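You operate a simulated robot arm through the tools that you are given. There is no shell and no other tool.

The job below is to be done with a simulated two-armed robot. You get a single attempt, and the scene is never put back.

## Task
Put the purple peg in hole 50, then slide the top to it.
Fine: the hole marked 50; slide by hand, red lever to FREE, back to LOCK after; the other peg stays.

It is judged by the outcome, as a careful person would: the job done as asked, and still so three seconds after it is handed in. It fails if anything else is knocked over, pushed out of place, dropped, spilled or broken.

## Robot
Two 7-joint arms with fingered hands on one trunk that stands fixed in place. Base frame: the origin is at the foot of the trunk, x ahead of it, y to its left, z up. Units: m, degrees, N and s.
The left shoulder is at [0.02, 0.269, 1.197], the right one opposite. Each reaches about 1.298 m from its shoulder. Payload 5 kg a hand.
The TCP of each hand is the grasp point between the finger pads, 0.042 m short of the fingertips. In the tool frame z runs along the fingers and y along their closing line. The gripper opens to 0.208 m; its body begins 0.119 m behind the TCP. The gripper is a hand of 4 fingers: y runs from the thumb to the fingers, the wrist lies at [0, 0, -0.317] in the tool frame, and closing takes about 1.5 s.
Orientation is that of the tool frame in the base frame, as a unit quaternion [w, x, y, z]. With the fingers straight down and closing along the base's y, the tool's x points along the base's -x, its y along +y and its z along -z.

## Interface
- The arms move only by the tool servo_tool. It takes "left_targets", "right_targets" or both (then of equal length, played together; a hand with none holds still); each is a list of rows, each a list of 7 numbers: the closure, from 0 (fully open) to 1 (shut), then the shift along the tool's x, y, z in m, then the turn, a rotation vector about the tool's x, y, z in degrees. In form: [[gripper, x, y, z, rx, ry, rz], ...]. A call has 1 to 20 rows; each row is the pose to reach, as a shift and turn from the pose commanded when the call began, along the tool's axes at that moment. A row lasts 0.2 s, in which the tool goes at most 0.05 m and 8.6 degrees; a call with a longer step from one row to the next is refused whole, and so is a gripper value outside its range. Where a pose cannot be reached the arm comes as near as it can. A force on the tool above 40 N (or 10 N above the force at the start of the call, whichever is more), or a blocked arm, ends the call early, and 0.2 s more pass. The fingers move at their own pace (about 0.153 m/s each) and stop on an object; they squeeze with about 30 N. The grip force told is the motor's: it shows also when the fingers shut on nothing. Time passes only in rows, and 0.2 s behind the last, so rows that repeat a pose let the fingers close. The reply holds the time, the measured pose of the TCP, the force on the tool along the base axes, the opening and the grip force, in the units named above and with some noise, with the torque about the TCP (base axes, N m) and any sound that the robot's microphone picked up.
- Cameras (640 x 400 px; columns grow to the right, rows downward): "scene" is now at [0.1527, 0.0211, 1.4514]; the picture's right is [0.25, -0.97, 0.00], its down [-0.63, -0.16, -0.76] and it looks along [0.73, 0.19, -0.65] (base axes); focal length 321 px, centre (320, 200). "left" rides on the left gripper at [-0.093, 0.001, -0.146] in its tool frame; the picture's right is [-0.01, -1.00, 0.00], its down [0.84, -0.01, -0.54] and it looks along [0.54, -0.01, 0.84] (tool axes); focal length 280 px, centre (320, 200). "right" rides on the right gripper at [0.093, 0.001, -0.146] in its tool frame; the picture's right is [-0.01, 1.00, 0.00], its down [-0.84, -0.01, -0.54] and it looks along [-0.54, -0.01, 0.84] (tool axes); focal length 280 px, centre (320, 200). There is no depth. A picture from a camera that has moved, and an enlarged one, comes with that camera's place and axes in the base frame and with its lens.
- grab_frame(camera): a new picture of that camera. No time passes.
- raise_lower(by): moves the trunk up (or, below 0, down) by that many m; the arms and the scene camera ride with it, the base frame stays. It gives what a move gives, with no picture.
- hand_shape(shape, hand): the hand has 4 fingers and takes this shape, open, in about a second: jaw (thumb against the fingers, like two jaws); tri (thumb and two fingers); tip (a fingertip pinch); poke (one finger out to press); point (the index stretched); flat (the hand flat); cup (the hand cupped); fist (a fist). The gripper value then closes the fingers along that shape, each until it touches; the sizes above hold for jaw. It gives what a move gives, with no picture.
- aim_head(pan, tilt): turns the head with the scene camera to pan (to the left, within 80 degrees either way) and tilt (down, from -29 to 69), counted from straight ahead of the robot (the tilt from the chest, where the trunk bows). It gives what a move gives.
- enlarge(camera, box): a new picture of the part [left, top, right, bottom] of that camera's present view, enlarged. No time passes.
- hand_in(): hands the job in; it is judged then, once.

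Nothing tells you positions but the pictures and the camera data. Unless the task says otherwise, let go and move clear before handing in.

The tools are called after "Emit:" as a command line: name --argument value ..., lists and objects as JSON in quotes. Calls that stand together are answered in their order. servo_tool: Moves the arms, as the interface text tells. Its arguments: {"type":"object","properties":{"left_targets":{"type":"array","items":{"type":"array","items":{"type":"number"}}},"right_targets":{"type":"array","items":{"type":"array","items":{"type":"number"}}}},"required":[]} The other tools are called the same way: raise_lower (by) moves the trunk up or down; hand_shape (shape, hand) gives the hand a shape; aim_head (pan, tilt) turns the head that bears the scene camera; grab_frame (camera) takes a picture; enlarge (camera, box) takes an enlarged picture of a part of a camera's view; hand_in () hands the job in.

At the start:

```text
time_s: 0.0
left_eef_pos: [0.7751, 0.266, 1.0943]
left_tool_rot: [0.001, -0.001, 1.0, -0.001]
left_wrist_force: [0.7, 0.7, -0.9]
left_torque: [0.01, -0.01, 0.02]
left_gripper_width: 0.2077
left_grasp_force: 0.0
left_shape: jaw
right_eef_pos: [0.7541, -0.2803, 1.1285]
right_tool_rot: [0.0, 0.0, 1.0, 0.0]
right_wrist_force: [-0.8, 0.0, 0.2]
right_torque: [0.0, 0.04, 0.03]
right_gripper_width: 0.2076
right_grasp_force: 0.1
right_shape: jaw
trunk travel left (down, up): [-0.575, 0.046]
head pan, tilt (commanded): [14.3, 40.8]
```

scene: 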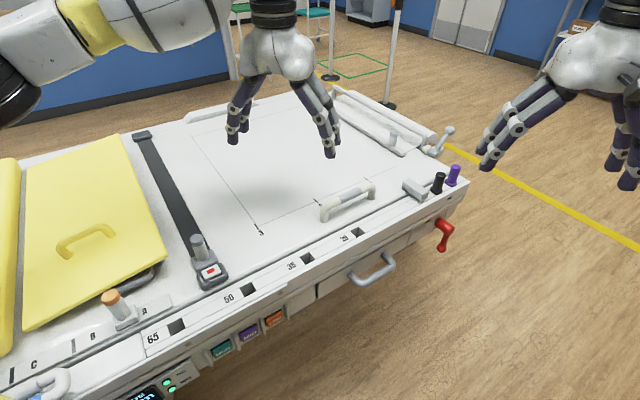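
right: 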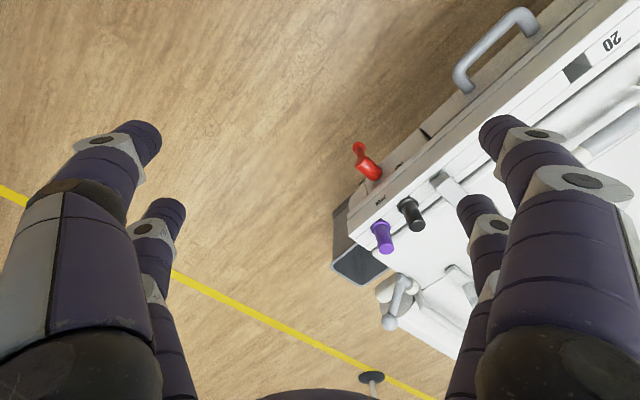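
left: 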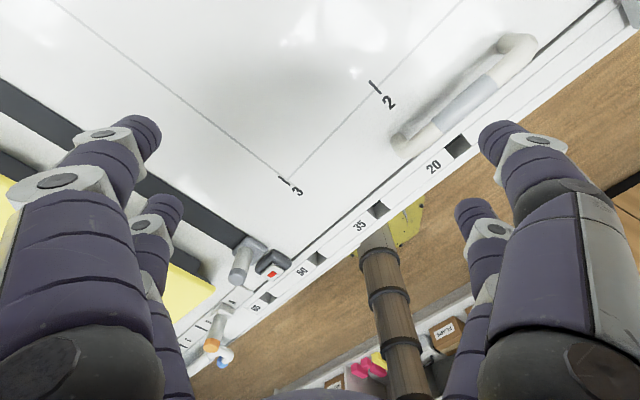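

I see a bench with a sliding top, a rail with holes marked 20, 35, 50 and 65, a black and a purple peg at the right end, and a red lever on the front side. I'll look closer before moving anything.

Emit:
enlarge --camera "scene" --box '[380, 120, 500, 260]'

Emit:
enlarge --camera "scene" --box '[140, 200, 400, 380]'

Emit:
enlarge --camera "right" --box '[320, 100, 640, 340]'

Emit:
enlarge --camera "left" --box '[180, 100, 640, 380]'

```text
2.86 times, centred on (440, 190) of scene
camera zoom: at [0.1527, 0.0211, 1.4514], right [0.25, -0.97, 0.0], down [-0.63, -0.16, -0.76], along [0.73, 0.19, -0.65], focal length 918 px, centre (-23, 229)
```

zoom: 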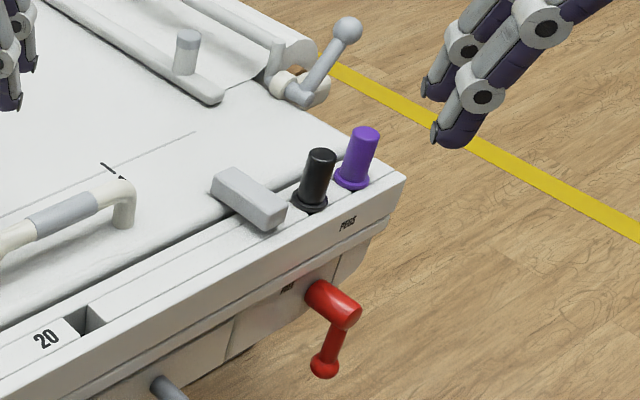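

```text
2.22 times, centred on (270, 290) of scene
camera zoom: at [0.1527, 0.0211, 1.4514], right [0.25, -0.97, 0.0], down [-0.63, -0.16, -0.76], along [0.73, 0.19, -0.65], focal length 714 px, centre (431, 0)
```

zoom: 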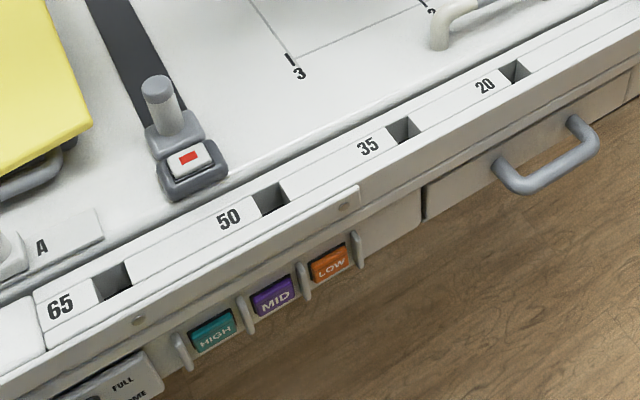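

```text
1.67 times, centred on (480, 220) of right
camera zoom: at [0.6601, -0.2793, 1.2754], right [0.01, 1.0, 0.0], down [0.84, -0.01, 0.54], along [0.54, -0.01, -0.84], focal length 467 px, centre (53, 167)
```

zoom: 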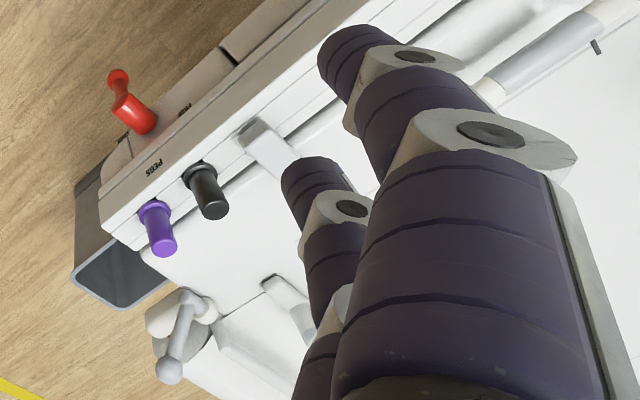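

```text
1.39 times, centred on (410, 240) of left
camera zoom: at [0.8693, 0.2661, 1.2405], right [0.01, -1.0, 0.0], down [-0.84, -0.01, 0.54], along [-0.54, -0.01, -0.84], focal length 390 px, centre (195, 144)
```

zoom: 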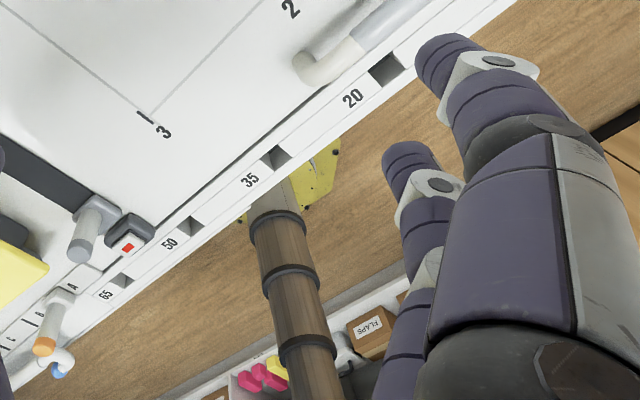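

Emit:
aim_head --pan 45 --tilt 45

Emit:
grab_frame --camera "scene"

Emit:
aim_head --pan -10 --tilt 45

Emit:
grab_frame --camera "scene"

```text
time_s: 1.0
left_eef_pos: [0.776, 0.2659, 1.094]
left_tool_rot: [0.0, 0.0, 1.0, 0.0]
left_wrist_force: [-0.9, -0.8, 0.4]
left_torque: [-0.02, -0.02, 0.0]
left_gripper_width: 0.2076
left_grasp_force: 0.1
left_shape: jaw
right_eef_pos: [0.7547, -0.2798, 1.1295]
right_tool_rot: [-0.001, 0.0, 1.0, 0.0]
right_wrist_force: [-0.6, 0.7, 0.3]
right_torque: [0.0, 0.02, 0.01]
right_gripper_width: 0.2077
right_grasp_force: 0.1
right_shape: jaw
trunk travel left (down, up): [-0.575, 0.046]
head pan, tilt (commanded): [45.0, 45.0]
```

```text
taken
camera scene: at [0.1284, 0.0577, 1.4453], right [0.71, -0.71, 0.0], down [-0.5, -0.5, -0.71], along [0.5, 0.5, -0.71], focal length 321 px, centre (320, 200)
```

scene: 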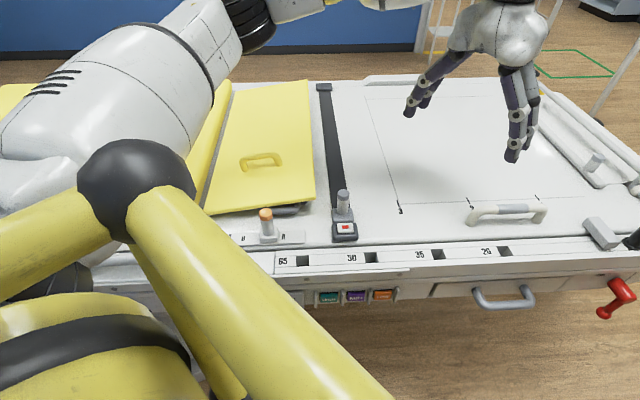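

```text
time_s: 2.2
left_eef_pos: [0.7761, 0.2666, 1.0935]
left_tool_rot: [0.0, 0.0, 1.0, 0.0]
left_wrist_force: [0.1, -0.9, -0.5]
left_torque: [0.02, 0.0, -0.04]
left_gripper_width: 0.2079
left_grasp_force: 0.0
left_shape: jaw
right_eef_pos: [0.7537, -0.2804, 1.1281]
right_tool_rot: [0.0, 0.001, 1.0, 0.0]
right_wrist_force: [-0.8, 0.0, -0.4]
right_torque: [0.01, -0.01, -0.02]
right_gripper_width: 0.2079
right_grasp_force: 0.0
right_shape: jaw
trunk travel left (down, up): [-0.575, 0.046]
head pan, tilt (commanded): [-10.0, 45.0]
```

```text
taken
camera scene: at [0.151, -0.0137, 1.4453], right [-0.17, -0.98, 0.0], down [-0.7, 0.12, -0.71], along [0.7, -0.12, -0.71], focal length 321 px, centre (320, 200)
```

scene: 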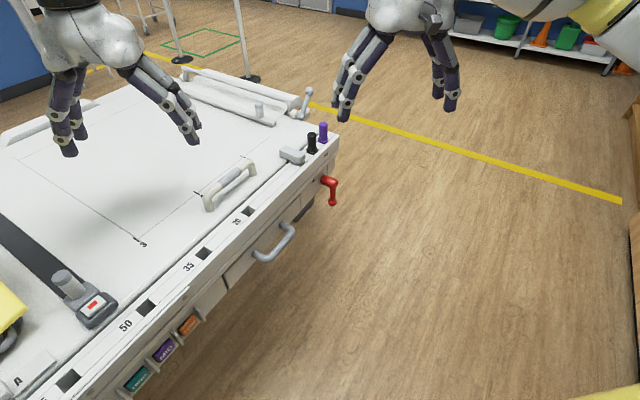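

Emit:
enlarge --camera "scene" --box '[180, 110, 370, 230]'

Emit:
enlarge --camera "scene" --box '[270, 110, 350, 220]'

Emit:
enlarge --camera "scene" --box '[0, 200, 320, 400]'

```text
3.33 times, centred on (275, 170) of scene
camera zoom: at [0.151, -0.0137, 1.4453], right [-0.17, -0.98, 0.0], down [-0.7, 0.12, -0.71], along [0.7, -0.12, -0.71], focal length 1071 px, centre (470, 300)
```

zoom: 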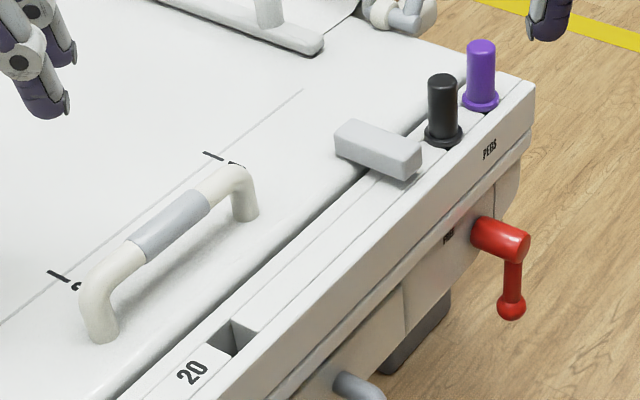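

```text
3.64 times, centred on (310, 165) of scene
camera zoom: at [0.151, -0.0137, 1.4453], right [-0.17, -0.98, 0.0], down [-0.7, 0.12, -0.71], along [0.7, -0.12, -0.71], focal length 1169 px, centre (356, 327)
```

zoom: 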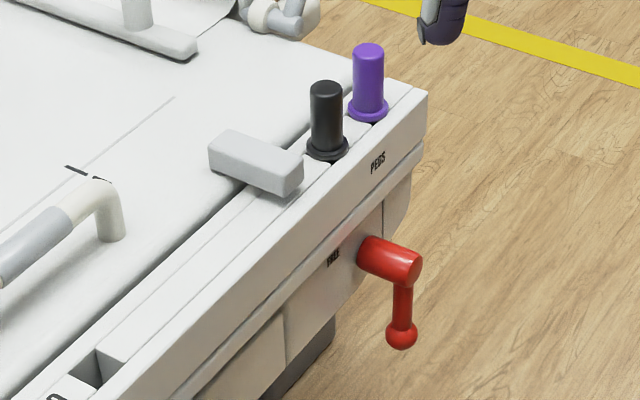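

```text
2.00 times, centred on (160, 300) of scene
camera zoom: at [0.151, -0.0137, 1.4453], right [-0.17, -0.98, 0.0], down [-0.7, 0.12, -0.71], along [0.7, -0.12, -0.71], focal length 643 px, centre (640, 0)
```

zoom: 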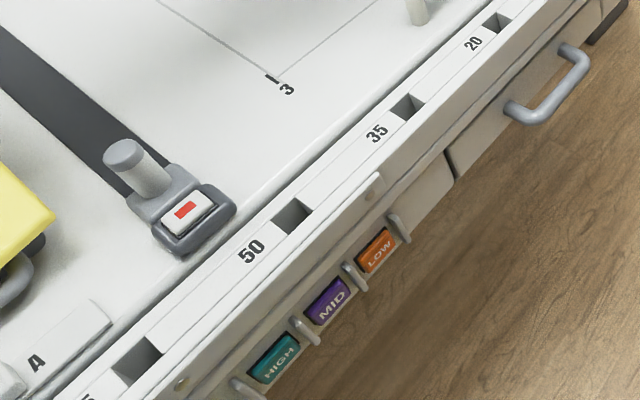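

Emit:
aim_head --pan 75 --tilt 40

Emit:
grab_frame --camera "scene"

Emit:
aim_head --pan 20 --tilt 50

Emit:
grab_frame --camera "scene"

Emit:
enlarge --camera "left" --box '[140, 200, 340, 400]'

```text
time_s: 3.8
left_eef_pos: [0.7767, 0.2656, 1.0932]
left_tool_rot: [0.0, 0.0, 1.0, 0.0]
left_wrist_force: [-0.7, 0.6, 0.7]
left_torque: [-0.03, 0.02, -0.01]
left_gripper_width: 0.2078
left_grasp_force: 0.1
left_shape: jaw
right_eef_pos: [0.7537, -0.2806, 1.1303]
right_tool_rot: [0.0, 0.001, 1.0, 0.0]
right_wrist_force: [0.1, -1.2, 0.8]
right_torque: [-0.01, 0.0, 0.0]
right_gripper_width: 0.2075
right_grasp_force: 0.0
right_shape: jaw
trunk travel left (down, up): [-0.575, 0.046]
head pan, tilt (commanded): [75.0, 40.0]
```

```text
taken
camera scene: at [0.0929, 0.0824, 1.4526], right [0.97, -0.26, 0.0], down [-0.17, -0.62, -0.77], along [0.2, 0.74, -0.64], focal length 321 px, centre (320, 200)
```

scene: 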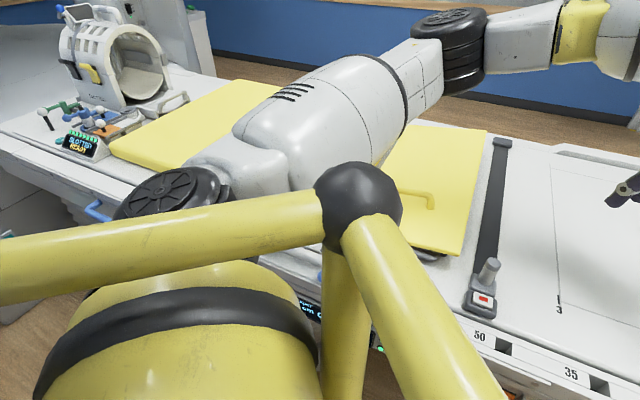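

```text
time_s: 5.0
left_eef_pos: [0.7761, 0.2656, 1.0934]
left_tool_rot: [-0.001, 0.001, 1.0, -0.001]
left_wrist_force: [1.1, 0.2, -0.8]
left_torque: [0.03, 0.03, -0.01]
left_gripper_width: 0.2079
left_grasp_force: 0.1
left_shape: jaw
right_eef_pos: [0.7546, -0.2804, 1.129]
right_tool_rot: [0.0, 0.0, 1.0, 0.0]
right_wrist_force: [0.1, 0.2, 1.0]
right_torque: [-0.03, 0.06, -0.03]
right_gripper_width: 0.2076
right_grasp_force: 0.0
right_shape: jaw
trunk travel left (down, up): [-0.575, 0.046]
head pan, tilt (commanded): [20.0, 50.0]
```

```text
taken
camera scene: at [0.1432, 0.0267, 1.4384], right [0.34, -0.94, 0.0], down [-0.72, -0.26, -0.64], along [0.6, 0.22, -0.77], focal length 321 px, centre (320, 200)
```

scene: 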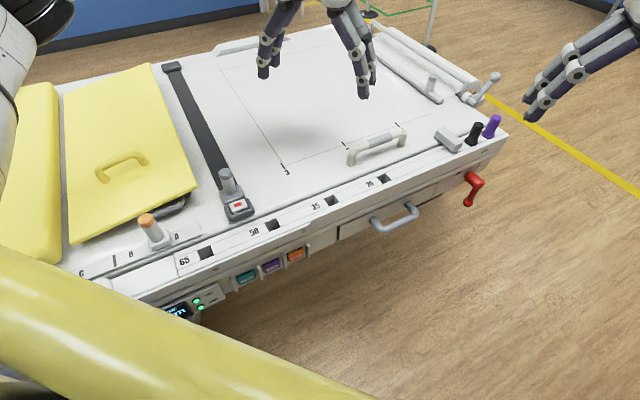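

```text
2.00 times, centred on (240, 300) of left
camera zoom: at [0.8693, 0.2661, 1.2405], right [0.01, -1.0, 0.0], down [-0.84, -0.01, 0.54], along [-0.54, -0.01, -0.84], focal length 561 px, centre (480, 0)
```

zoom: 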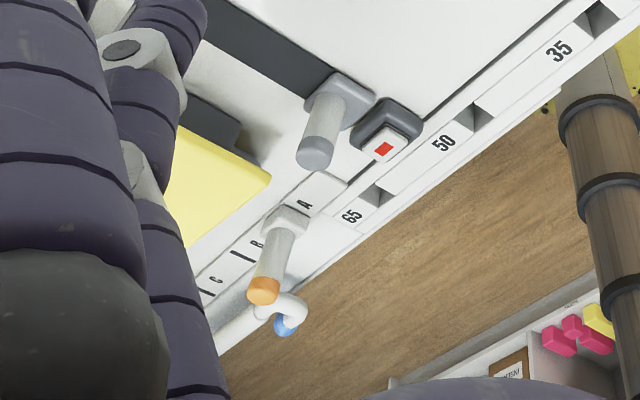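

The sliding top carries the grey stop block that rides over the rail, and the lever sits on the front face near the pegs. I'll bring the right hand out in front of the lever so its camera can read the FREE and LOCK marks.

Emit:
servo_tool --right_targets '[[0, -0.015, -0.005, 0.032, 0, 0, -8], [0, -0.031, -0.01, 0.063, 0, 0, -16], [0, -0.047, -0.016, 0.095, 0, 0, -24], [0, -0.062, -0.021, 0.126, 0, 0, -32], [0, -0.078, -0.026, 0.158, 0, 0, -40], [0, -0.093, -0.031, 0.18, 0, 0, -48]]'

Emit:
grab_frame --camera "right"

Emit:
grab_frame --camera "scene"

```text
time_s: 6.4
left_eef_pos: [0.7768, 0.266, 1.0927]
left_tool_rot: [0.0, 0.0, 1.0, 0.0]
left_wrist_force: [0.1, 0.2, -0.8]
left_torque: [0.04, -0.02, -0.02]
left_gripper_width: 0.2076
left_grasp_force: 0.1
left_shape: jaw
right_eef_pos: [0.8489, -0.311, 0.9478]
right_tool_rot: [0.0, -0.408, 0.913, 0.0]
right_wrist_force: [1.2, 0.2, 0.2]
right_torque: [0.04, 0.05, 0.06]
right_gripper_width: 0.208
right_grasp_force: 0.1
right_shape: jaw
trunk travel left (down, up): [-0.575, 0.046]
head pan, tilt (commanded): [20.0, 50.0]
```

```text
taken
camera right: at [0.7851, -0.3802, 1.0944], right [-0.73, 0.68, 0.0], down [0.57, 0.62, 0.54], along [0.37, 0.4, -0.84], focal length 280 px, centre (320, 200)
```

right: 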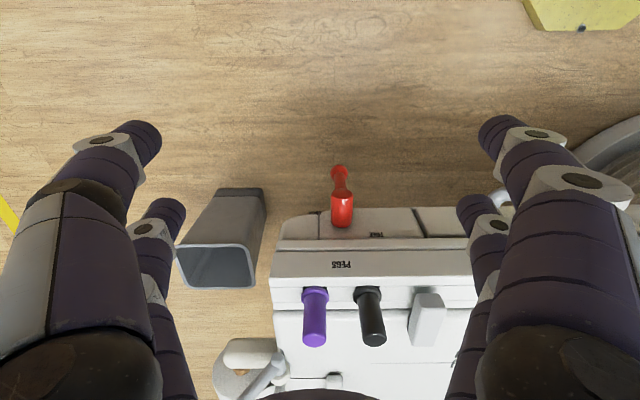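

```text
taken
camera scene: at [0.1435, 0.0265, 1.4384], right [0.34, -0.94, 0.0], down [-0.72, -0.26, -0.64], along [0.6, 0.22, -0.77], focal length 321 px, centre (320, 200)
```

scene: 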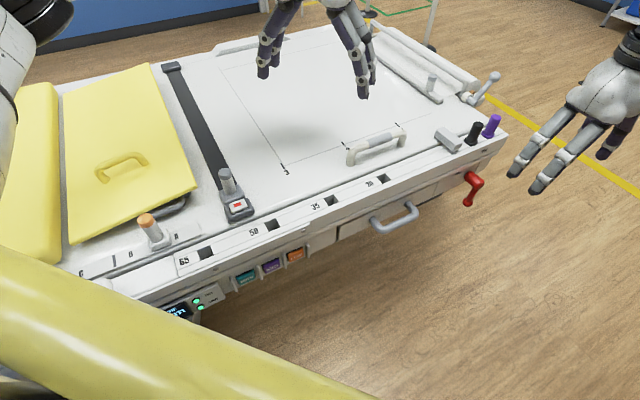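

Emit:
enlarge --camera "right" --box '[260, 140, 500, 290]'

Emit:
enlarge --camera "right" --box '[310, 150, 430, 250]'

Emit:
enlarge --camera "scene" --box '[380, 100, 540, 220]'

Emit:
enlarge --camera "scene" --box '[150, 120, 470, 320]'

```text
2.67 times, centred on (380, 215) of right
camera zoom: at [0.7851, -0.3802, 1.0944], right [-0.73, 0.68, 0.0], down [0.57, 0.62, 0.54], along [0.37, 0.4, -0.84], focal length 748 px, centre (160, 160)
```

zoom: 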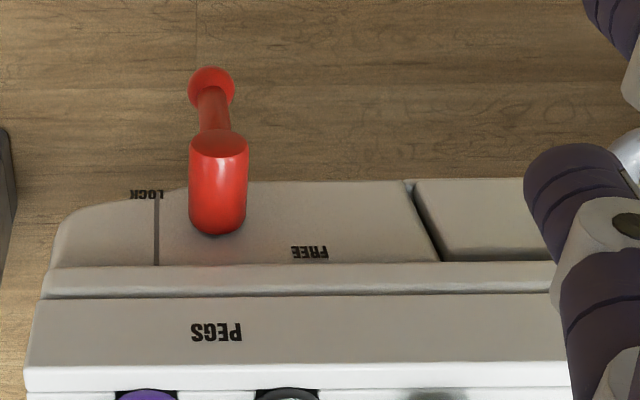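

```text
4.00 times, centred on (370, 200) of right
camera zoom: at [0.7851, -0.3802, 1.0944], right [-0.73, 0.68, 0.0], down [0.57, 0.62, 0.54], along [0.37, 0.4, -0.84], focal length 1122 px, centre (120, 200)
```

zoom: 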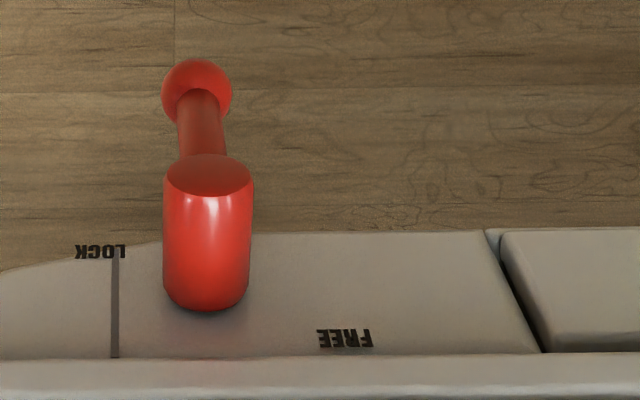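

```text
3.33 times, centred on (460, 160) of scene
camera zoom: at [0.1435, 0.0265, 1.4384], right [0.34, -0.94, 0.0], down [-0.72, -0.26, -0.64], along [0.6, 0.22, -0.77], focal length 1071 px, centre (-147, 333)
```

zoom: 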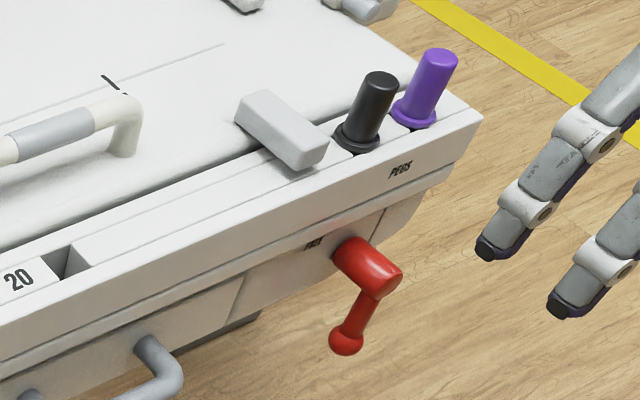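

```text
2.00 times, centred on (310, 220) of scene
camera zoom: at [0.1435, 0.0265, 1.4384], right [0.34, -0.94, 0.0], down [-0.72, -0.26, -0.64], along [0.6, 0.22, -0.77], focal length 643 px, centre (340, 160)
```

zoom: 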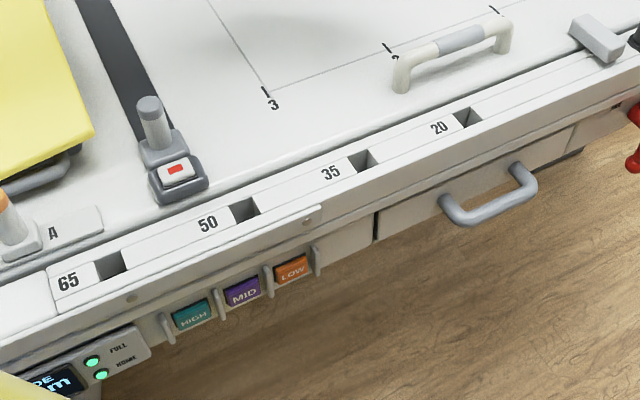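

Emit:
servo_tool --right_targets '[[0, 0.004, 0.005, 0.027, 0, -7, 0], [0, 0.008, 0.01, 0.054, 0, -14, 0], [0, 0.012, 0.015, 0.081, 0, -21, 0], [0, 0.016, 0.02, 0.108, 0, -28, 0], [0, 0.02, 0.025, 0.135, 0, -35, 0], [0, 0.024, 0.031, 0.163, 0, -40, 0]]'

Emit:
grab_frame --camera "right"

Emit:
enlarge --camera "right" --box '[220, 100, 460, 250]'

```text
time_s: 7.8
left_eef_pos: [0.7763, 0.265, 1.0936]
left_tool_rot: [0.0, 0.0, 1.0, 0.0]
left_wrist_force: [-0.5, -0.4, 0.0]
left_torque: [0.14, 0.03, 0.0]
left_gripper_width: 0.2079
left_grasp_force: 0.0
left_shape: jaw
right_eef_pos: [0.8094, -0.3093, 0.7867]
right_tool_rot: [0.314, -0.382, 0.858, 0.139]
right_wrist_force: [1.5, -0.7, 1.6]
right_torque: [-0.11, 0.2, 0.08]
right_gripper_width: 0.2079
right_grasp_force: 0.1
right_shape: jaw
trunk travel left (down, up): [-0.575, 0.046]
head pan, tilt (commanded): [20.0, 50.0]
```

```text
taken
camera right: at [0.6964, -0.4324, 0.838], right [-0.74, 0.68, 0.01], down [0.21, 0.21, 0.96], along [0.65, 0.7, -0.3], focal length 280 px, centre (320, 200)
```

right: 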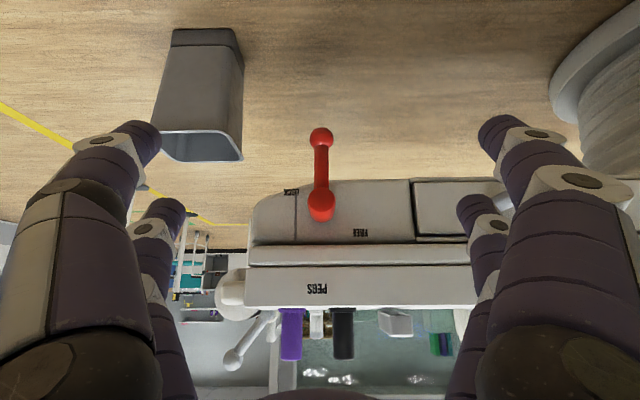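

```text
2.67 times, centred on (340, 175) of right
camera zoom: at [0.6964, -0.4324, 0.838], right [-0.74, 0.68, 0.01], down [0.21, 0.21, 0.96], along [0.65, 0.7, -0.3], focal length 748 px, centre (267, 267)
```

zoom: 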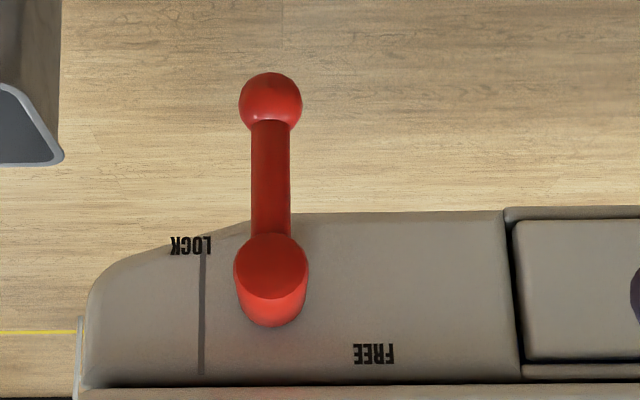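

Emit:
aim_head --pan 10 --tilt 30

Emit:
grab_frame --camera "scene"

Emit:
enlarge --camera "scene" --box '[160, 20, 400, 170]'

```text
time_s: 8.7
left_eef_pos: [0.7753, 0.2658, 1.094]
left_tool_rot: [0.0, 0.0, 1.0, 0.0]
left_wrist_force: [-0.3, -0.9, -0.2]
left_torque: [0.01, -0.02, -0.03]
left_gripper_width: 0.2079
left_grasp_force: 0.0
left_shape: jaw
right_eef_pos: [0.8079, -0.3093, 0.7861]
right_tool_rot: [0.313, -0.382, 0.859, 0.139]
right_wrist_force: [-0.4, -0.2, 0.4]
right_torque: [0.0, 0.02, -0.02]
right_gripper_width: 0.2079
right_grasp_force: 0.1
right_shape: jaw
trunk travel left (down, up): [-0.575, 0.046]
head pan, tilt (commanded): [10.0, 30.0]
```

```text
taken
camera scene: at [0.1599, 0.0161, 1.4679], right [0.17, -0.98, 0.0], down [-0.49, -0.09, -0.87], along [0.85, 0.15, -0.5], focal length 321 px, centre (320, 200)
```

scene: 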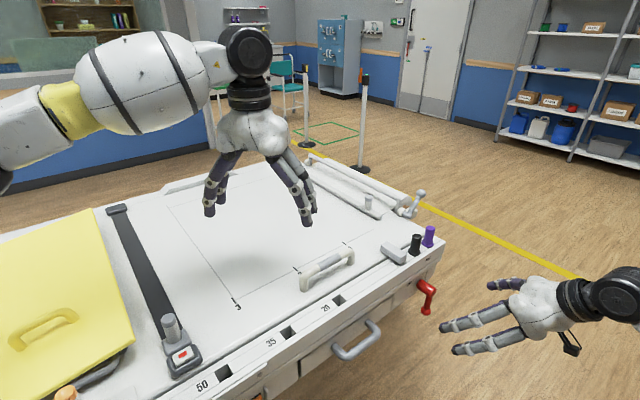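

```text
2.67 times, centred on (280, 95) of scene
camera zoom: at [0.1599, 0.0161, 1.4679], right [0.17, -0.98, 0.0], down [-0.49, -0.09, -0.87], along [0.85, 0.15, -0.5], focal length 857 px, centre (427, 480)
```

zoom: 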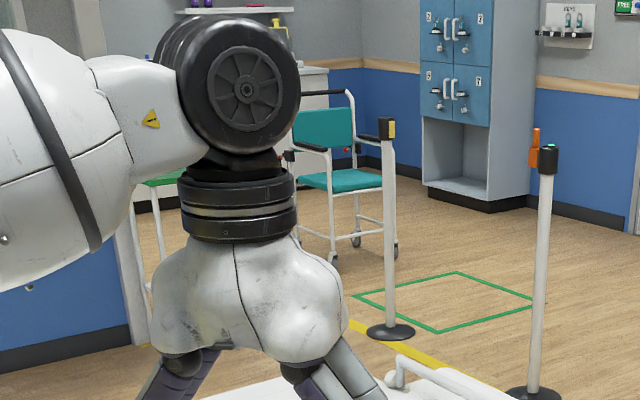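

Emit:
hand_shape --shape "tip" --hand "right"

Emit:
grab_frame --camera "right"

Emit:
enlarge --camera "scene" --box '[400, 220, 640, 370]'

Emit:
hand_shape --shape "tri" --hand "right"

Emit:
grab_frame --camera "right"

Emit:
enlarge --camera "scene" --box '[400, 220, 640, 370]'

```text
time_s: 9.6
left_eef_pos: [0.7759, 0.2657, 1.0938]
left_tool_rot: [0.0, -0.001, 1.0, -0.001]
left_wrist_force: [0.0, 0.5, -0.6]
left_torque: [-0.01, 0.01, 0.02]
left_gripper_width: 0.2078
left_grasp_force: 0.0
left_shape: jaw
right_eef_pos: [0.8074, -0.3103, 0.7866]
right_tool_rot: [0.312, -0.383, 0.858, 0.14]
right_wrist_force: [-0.5, -0.8, 0.1]
right_torque: [0.0, -0.01, 0.01]
right_gripper_width: 0.2078
right_grasp_force: 0.0
right_shape: tip
trunk travel left (down, up): [-0.575, 0.046]
head pan, tilt (commanded): [10.0, 30.0]
```

```text
taken
camera right: at [0.6959, -0.4318, 0.8381], right [-0.74, 0.68, 0.01], down [0.21, 0.21, 0.95], along [0.64, 0.7, -0.3], focal length 280 px, centre (320, 200)
```

right: 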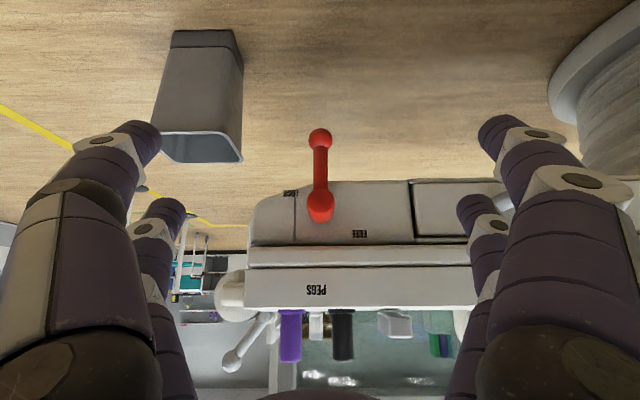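

```text
2.67 times, centred on (520, 295) of scene
camera zoom: at [0.1599, 0.016, 1.4679], right [0.17, -0.98, 0.0], down [-0.49, -0.09, -0.87], along [0.85, 0.15, -0.5], focal length 857 px, centre (-213, -53)
```

zoom: 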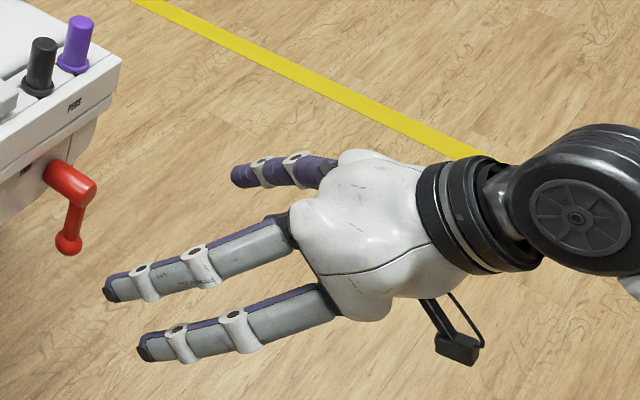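

```text
time_s: 10.5
left_eef_pos: [0.7753, 0.2666, 1.0932]
left_tool_rot: [0.0, 0.0, 1.0, 0.001]
left_wrist_force: [0.4, 0.0, -0.5]
left_torque: [0.0, 0.02, -0.01]
left_gripper_width: 0.2078
left_grasp_force: 0.1
left_shape: jaw
right_eef_pos: [0.8085, -0.3099, 0.7876]
right_tool_rot: [0.313, -0.382, 0.858, 0.139]
right_wrist_force: [-0.3, 0.1, -0.7]
right_torque: [0.01, -0.02, 0.02]
right_gripper_width: 0.208
right_grasp_force: 0.0
right_shape: tri
trunk travel left (down, up): [-0.575, 0.046]
head pan, tilt (commanded): [10.0, 30.0]
```

```text
taken
camera right: at [0.6959, -0.4318, 0.8381], right [-0.74, 0.68, 0.01], down [0.21, 0.21, 0.95], along [0.64, 0.7, -0.3], focal length 280 px, centre (320, 200)
```

right: 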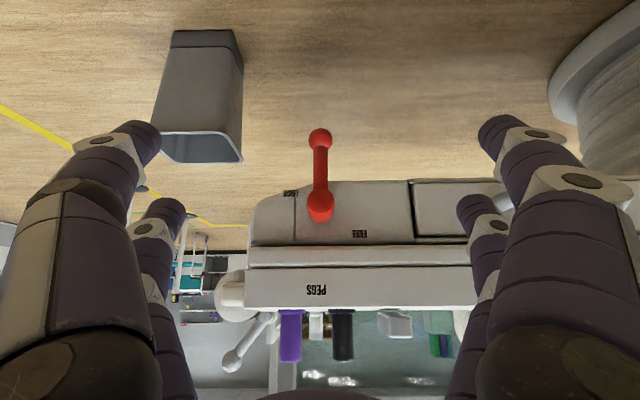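

```text
2.67 times, centred on (520, 295) of scene
camera zoom: at [0.1599, 0.016, 1.4679], right [0.17, -0.98, 0.0], down [-0.49, -0.09, -0.87], along [0.85, 0.15, -0.5], focal length 857 px, centre (-213, -53)
```

zoom: 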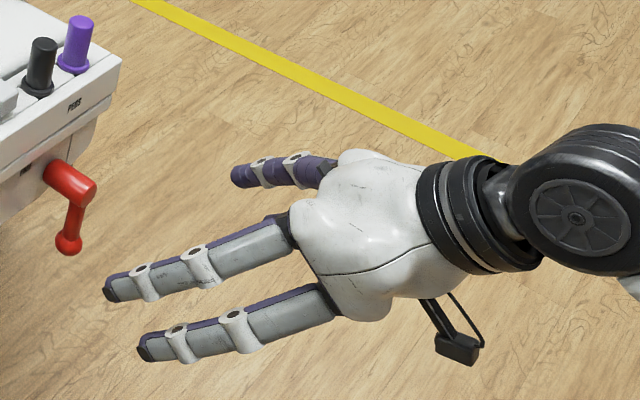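

Emit:
servo_tool --right_targets '[[1, 0, 0, 0, 0, 0, 0], [1, 0, 0, 0, 0, 0, 0], [1, 0, 0, 0, 0, 0, 0], [1, 0, 0, 0, 0, 0, 0], [1, 0, 0, 0, 0, 0, 0], [1, 0, 0, 0, 0, 0, 0], [1, 0, 0, 0, 0, 0, 0], [1, 0, 0, 0, 0, 0, 0]]'

Emit:
grab_frame --camera "right"

Emit:
enlarge --camera "scene" --box '[400, 220, 640, 370]'

Emit:
hand_shape --shape "tip" --hand "right"

Emit:
servo_tool --right_targets '[[1, 0, 0, 0, 0, 0, 0], [1, 0, 0, 0, 0, 0, 0], [1, 0, 0, 0, 0, 0, 0], [1, 0, 0, 0, 0, 0, 0], [1, 0, 0, 0, 0, 0, 0], [1, 0, 0, 0, 0, 0, 0], [1, 0, 0, 0, 0, 0, 0], [1, 0, 0, 0, 0, 0, 0]]'

Emit:
grab_frame --camera "right"

Emit:
enlarge --camera "scene" --box '[400, 220, 640, 370]'

```text
time_s: 12.3
left_eef_pos: [0.7763, 0.266, 1.0944]
left_tool_rot: [0.0, 0.001, 1.0, 0.0]
left_wrist_force: [0.5, -0.8, 0.2]
left_torque: [-0.02, 0.04, -0.01]
left_gripper_width: 0.2079
left_grasp_force: 0.0
left_shape: jaw
right_eef_pos: [0.8086, -0.3101, 0.7861]
right_tool_rot: [0.312, -0.383, 0.859, 0.139]
right_wrist_force: [0.0, 0.5, -0.5]
right_torque: [0.0, 0.0, -0.01]
right_gripper_width: 0.0002
right_grasp_force: 29.6
right_shape: tri
trunk travel left (down, up): [-0.575, 0.046]
head pan, tilt (commanded): [10.0, 30.0]
```

```text
taken
camera right: at [0.6958, -0.4318, 0.8378], right [-0.74, 0.68, 0.01], down [0.21, 0.21, 0.95], along [0.64, 0.7, -0.3], focal length 280 px, centre (320, 200)
```

right: 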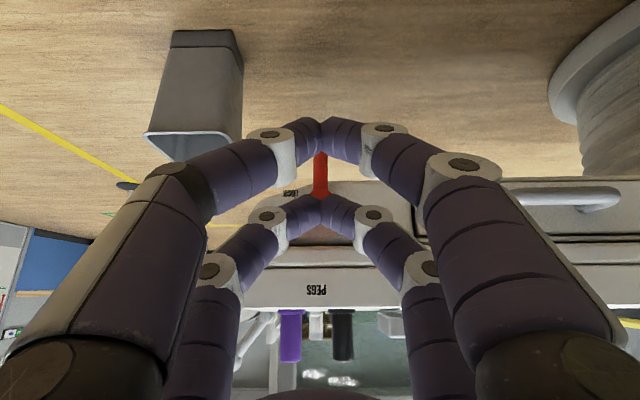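

```text
2.67 times, centred on (520, 295) of scene
camera zoom: at [0.1599, 0.016, 1.4679], right [0.17, -0.98, 0.0], down [-0.49, -0.09, -0.87], along [0.85, 0.15, -0.5], focal length 857 px, centre (-213, -53)
```

zoom: 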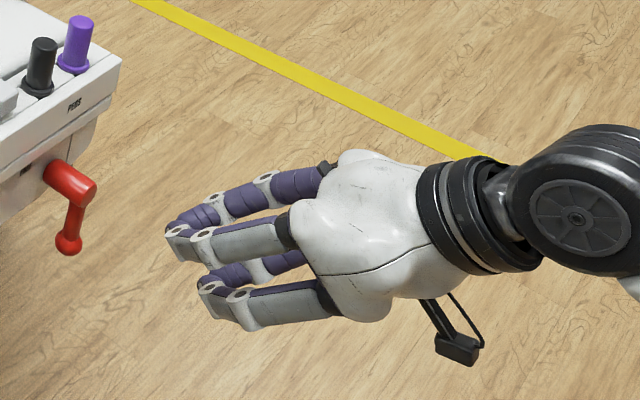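

```text
time_s: 13.2
left_eef_pos: [0.7752, 0.2656, 1.093]
left_tool_rot: [0.001, 0.001, 1.0, 0.0]
left_wrist_force: [0.2, -0.2, -0.2]
left_torque: [-0.01, 0.0, -0.02]
left_gripper_width: 0.208
left_grasp_force: 0.0
left_shape: jaw
right_eef_pos: [0.8078, -0.3096, 0.7866]
right_tool_rot: [0.313, -0.382, 0.859, 0.138]
right_wrist_force: [0.0, -0.7, 0.5]
right_torque: [-0.02, 0.03, -0.05]
right_gripper_width: 0.2078
right_grasp_force: 0.1
right_shape: tip
trunk travel left (down, up): [-0.575, 0.046]
head pan, tilt (commanded): [10.0, 30.0]
```

```text
time_s: 15.0
left_eef_pos: [0.7744, 0.2657, 1.0931]
left_tool_rot: [0.001, 0.0, 1.0, -0.001]
left_wrist_force: [1.2, -0.7, 0.1]
left_torque: [0.03, 0.02, 0.0]
left_gripper_width: 0.208
left_grasp_force: 0.1
left_shape: jaw
right_eef_pos: [0.8078, -0.3095, 0.7859]
right_tool_rot: [0.312, -0.382, 0.858, 0.14]
right_wrist_force: [-0.7, 1.3, 0.0]
right_torque: [0.01, -0.01, 0.02]
right_gripper_width: 0.0
right_grasp_force: 29.9
right_shape: tip
trunk travel left (down, up): [-0.575, 0.046]
head pan, tilt (commanded): [10.0, 30.0]
```

```text
taken
camera right: at [0.6958, -0.4318, 0.8378], right [-0.74, 0.68, 0.01], down [0.21, 0.21, 0.95], along [0.64, 0.7, -0.3], focal length 280 px, centre (320, 200)
```

right: 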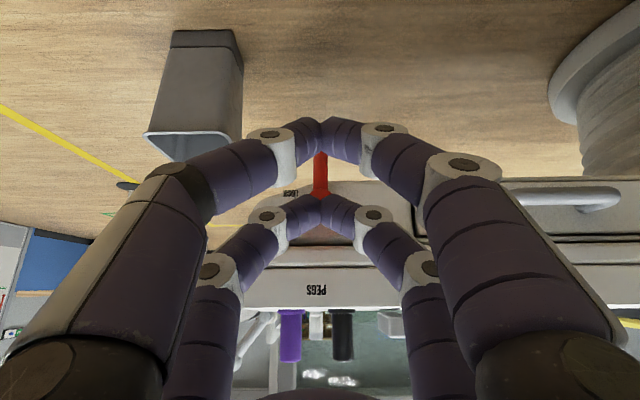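

```text
2.67 times, centred on (520, 295) of scene
camera zoom: at [0.1599, 0.016, 1.4679], right [0.17, -0.98, 0.0], down [-0.49, -0.09, -0.87], along [0.85, 0.15, -0.5], focal length 857 px, centre (-213, -53)
```

zoom: 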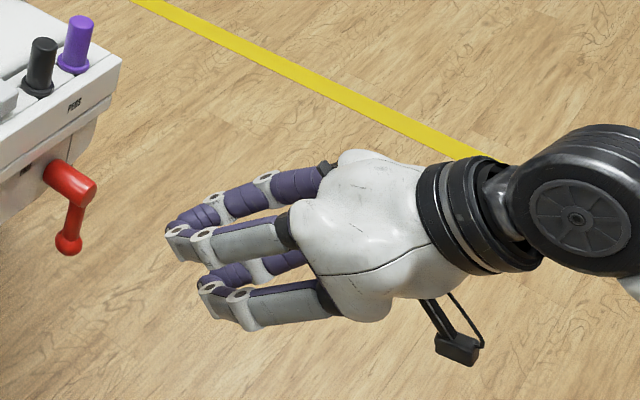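

The lever now hangs down at LOCK, with FREE marked to its left, so it should turn a quarter turn to the left. First I'll raise the right hand upright again and move the left hand out of the way, to the left.

Emit:
hand_shape --shape "jaw" --hand "right"

Emit:
servo_tool --right_targets '[[0, -0.0207, -0.0008, -0.0282, 0, 4.44, 0], [0, -0.0414, -0.0016, -0.0563, 0, 8.89, 0], [0, -0.0622, -0.0024, -0.0845, 0, 13.33, 0], [0, -0.0829, -0.0032, -0.1127, 0, 17.78, 0], [0, -0.1036, -0.0041, -0.1408, 0, 22.2, 0], [0, -0.1243, -0.0049, -0.169, 0, 26.7, 0], [0, -0.1451, -0.0057, -0.1972, 0, 31.1, 0], [0, -0.1658, -0.0065, -0.2253, 0, 35.6, 0], [0, -0.1865, -0.0073, -0.2535, 0, 40, 0]]' --left_targets '[[0, 0.014, 0.043, -0.007, 0, 0, 0], [0, 0.028, 0.086, -0.013, 0, 0, 0], [0, 0.042, 0.128, -0.02, 0, 0, 0], [0, 0.056, 0.171, -0.027, 0, 0, 0], [0, 0.069, 0.214, -0.033, 0, 0, 0], [0, 0.083, 0.257, -0.04, 0, 0, 0], [0, 0.097, 0.299, -0.047, 0, 0, 0], [0, 0.111, 0.342, -0.053, 0, 0, 0], [0, 0.125, 0.385, -0.06, 0, 0, 0]]'

Emit:
grab_frame --camera "scene"

```text
time_s: 15.9
left_eef_pos: [0.7768, 0.2661, 1.094]
left_tool_rot: [0.0, 0.0, 1.0, 0.0]
left_wrist_force: [-0.1, 0.5, 0.9]
left_torque: [-0.01, 0.0, -0.03]
left_gripper_width: 0.2079
left_grasp_force: 0.1
left_shape: jaw
right_eef_pos: [0.8077, -0.3104, 0.7853]
right_tool_rot: [0.312, -0.383, 0.858, 0.139]
right_wrist_force: [0.6, -0.1, 0.0]
right_torque: [0.04, 0.01, -0.02]
right_gripper_width: 0.2079
right_grasp_force: 0.1
right_shape: jaw
trunk travel left (down, up): [-0.575, 0.046]
head pan, tilt (commanded): [10.0, 30.0]
```

```text
time_s: 17.9
left_eef_pos: [0.6505, 0.6519, 1.1545]
left_tool_rot: [0.002, 0.0, 1.0, -0.001]
left_wrist_force: [-1.4, 1.2, -1.0]
left_torque: [-0.14, -0.19, 0.03]
left_gripper_width: 0.2076
left_grasp_force: 0.0
left_shape: jaw
right_eef_pos: [0.7982, -0.3285, 1.1015]
right_tool_rot: [-0.001, -0.408, 0.913, -0.001]
right_wrist_force: [-1.5, 1.2, 0.4]
right_torque: [-0.24, -0.19, 0.03]
right_gripper_width: 0.2082
right_grasp_force: 0.2
right_shape: jaw
trunk travel left (down, up): [-0.575, 0.046]
head pan, tilt (commanded): [10.0, 30.0]
```

```text
taken
camera scene: at [0.1579, 0.0177, 1.4683], right [0.17, -0.98, 0.0], down [-0.49, -0.09, -0.87], along [0.85, 0.15, -0.5], focal length 321 px, centre (320, 200)
```

scene: 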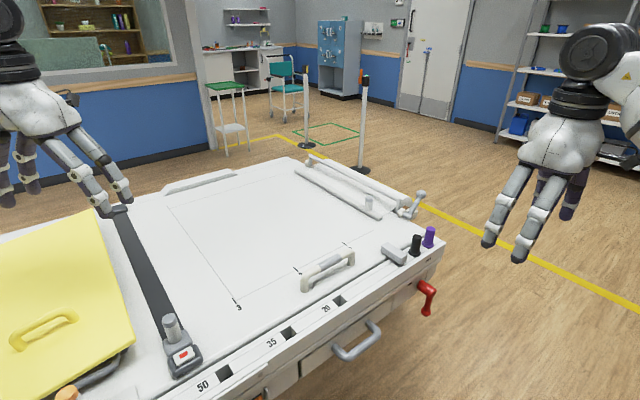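

Emit:
servo_tool --right_targets '[[0, -0.018, -0.004, 0.001, 0, 0, 8.2], [0, -0.037, -0.009, 0.002, 0, 0, 16.4], [0, -0.055, -0.013, 0.003, 0, 0, 24.6], [0, -0.074, -0.018, 0.004, 0, 0, 32.8], [0, -0.092, -0.022, 0.005, 0, 0, 41], [0, -0.111, -0.027, 0.006, 0, 0, 49.2], [0, -0.129, -0.031, 0.007, 0, 0, 57.4], [0, -0.148, -0.036, 0.008, 0, 0, 65.6], [0, -0.166, -0.04, 0.009, 0, 0, 73.8], [0, -0.185, -0.045, 0.01, 0, 0, 82], [0, -0.203, -0.049, 0.01, 0, 0, 90.2]]'

Emit:
grab_frame --camera "scene"

Emit:
grab_frame --camera "right"

```text
time_s: 20.3
left_eef_pos: [0.6503, 0.6516, 1.1543]
left_tool_rot: [0.0, -0.001, 1.0, -0.001]
left_wrist_force: [-1.1, 1.7, -0.2]
left_torque: [-0.25, -0.12, 0.04]
left_gripper_width: 0.2079
left_grasp_force: 0.2
left_shape: jaw
right_eef_pos: [0.9676, -0.2097, 1.0921]
right_tool_rot: [0.001, 0.36, 0.933, -0.001]
right_wrist_force: [-0.4, 0.8, 0.8]
right_torque: [-0.12, 0.0, 0.0]
right_gripper_width: 0.208
right_grasp_force: 0.0
right_shape: jaw
trunk travel left (down, up): [-0.575, 0.046]
head pan, tilt (commanded): [10.0, 30.0]
```

```text
taken
camera scene: at [0.1594, 0.0175, 1.468], right [0.17, -0.98, 0.0], down [-0.49, -0.09, -0.87], along [0.85, 0.15, -0.5], focal length 321 px, centre (320, 200)
```

scene: 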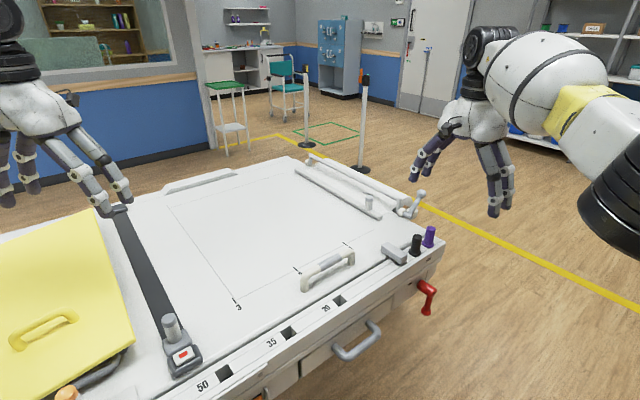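

```text
taken
camera right: at [0.8998, -0.1452, 1.2375], right [0.68, 0.73, 0.0], down [0.61, -0.57, 0.54], along [0.39, -0.37, -0.84], focal length 280 px, centre (320, 200)
```

right: 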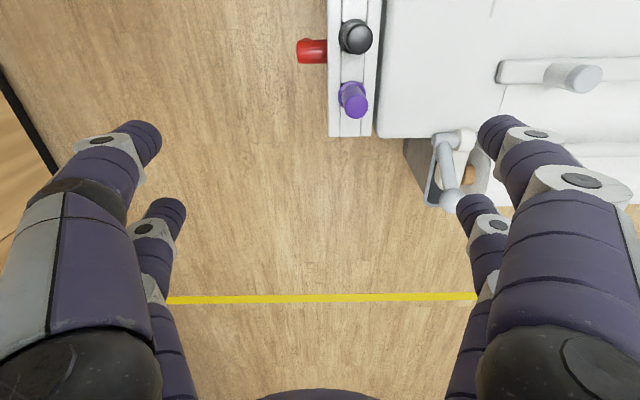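

Emit:
servo_tool --right_targets '[[0, -0.006, 0.013, 0.03, 0, 0, 0], [0, -0.012, 0.026, 0.06, 0, 0, 0], [0, -0.0173, 0.0396, 0.09, 0, 0, 0], [0, -0.0173, 0.0396, 0.09, 0, 0, 0]]'

Emit:
grab_frame --camera "right"

Emit:
grab_frame --camera "scene"

```text
time_s: 21.3
left_eef_pos: [0.6538, 0.649, 1.155]
left_tool_rot: [0.0, 0.001, 1.0, 0.001]
left_wrist_force: [2.2, 0.2, -1.4]
left_torque: [0.09, 0.18, 0.01]
left_gripper_width: 0.2081
left_grasp_force: 0.1
left_shape: jaw
right_eef_pos: [0.9837, -0.2047, 0.9948]
right_tool_rot: [0.0, 0.361, 0.932, 0.001]
right_wrist_force: [-0.5, -0.3, 0.4]
right_torque: [0.04, 0.05, 0.03]
right_gripper_width: 0.2078
right_grasp_force: 0.1
right_shape: jaw
right hand out of reach, approached as far as the arm can: row 1, 2, 3, 4
trunk travel left (down, up): [-0.575, 0.046]
head pan, tilt (commanded): [10.0, 30.0]
```

```text
taken
camera right: at [0.9157, -0.1405, 1.1418], right [0.68, 0.73, 0.0], down [0.62, -0.58, 0.54], along [0.39, -0.37, -0.84], focal length 280 px, centre (320, 200)
```

right: 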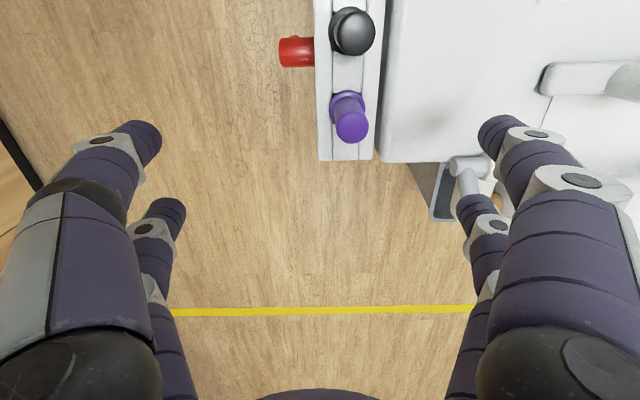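

```text
taken
camera scene: at [0.1609, 0.0156, 1.4678], right [0.17, -0.98, 0.0], down [-0.49, -0.09, -0.87], along [0.85, 0.15, -0.5], focal length 321 px, centre (320, 200)
```

scene: 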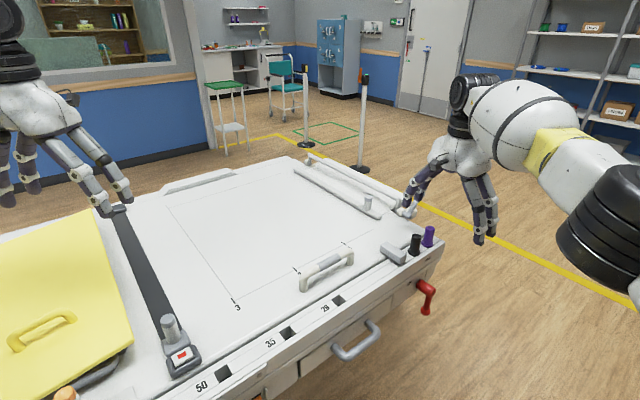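

The peg is just out of reach with the hand upright. I'll lean the hand about 15° along the rail, half-close it to stay clear of the crank, and hover over the purple peg.

Emit:
servo_tool --right_targets '[[0.3, 0.001, 0.01, -0.01, 0, -5, 0], [0.5, 0.002, 0.018, -0.015, 0, -10, 0], [0.55, 0.003, 0.0253, -0.02, 0, -15, 0], [0.55, 0.003, 0.0253, -0.02, 0, -15, 0], [0.55, 0.003, 0.0253, -0.02, 0, -15, 0]]'

Emit:
grab_frame --camera "right"

Emit:
enlarge --camera "scene" --box '[360, 130, 520, 270]'

```text
time_s: 22.5
left_eef_pos: [0.6514, 0.6495, 1.1545]
left_tool_rot: [0.0, 0.001, 1.0, 0.0]
left_wrist_force: [-1.4, 0.3, 0.1]
left_torque: [0.0, -0.01, 0.02]
left_gripper_width: 0.2081
left_grasp_force: 0.0
left_shape: jaw
right_eef_pos: [0.9991, -0.1838, 1.0174]
right_tool_rot: [0.122, 0.357, 0.925, -0.047]
right_wrist_force: [-0.6, 0.2, -0.1]
right_torque: [-0.02, 0.02, 0.01]
right_gripper_width: 0.0945
right_grasp_force: 0.1
right_shape: jaw
trunk travel left (down, up): [-0.575, 0.046]
head pan, tilt (commanded): [10.0, 30.0]
```

```text
taken
camera right: at [0.9042, -0.0959, 1.134], right [0.68, 0.73, 0.0], down [0.49, -0.46, 0.74], along [0.54, -0.5, -0.67], focal length 280 px, centre (320, 200)
```

right: 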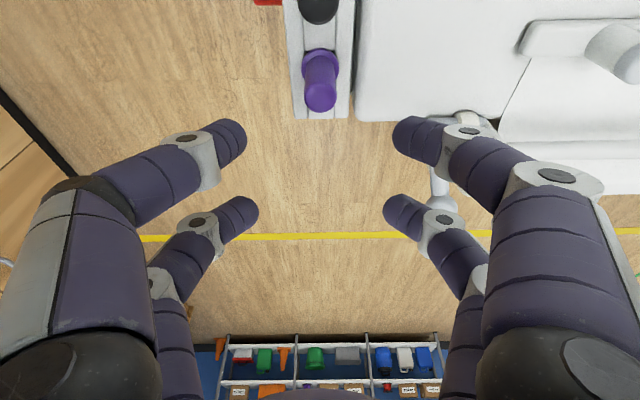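

```text
2.86 times, centred on (440, 200) of scene
camera zoom: at [0.1599, 0.0161, 1.468], right [0.17, -0.98, 0.0], down [-0.49, -0.09, -0.87], along [0.85, 0.15, -0.5], focal length 918 px, centre (-23, 200)
```

zoom: 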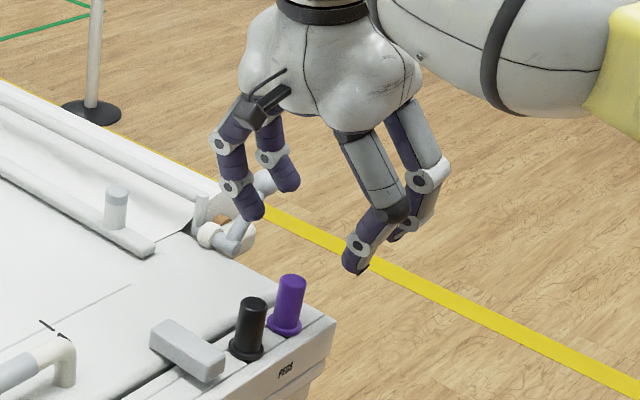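

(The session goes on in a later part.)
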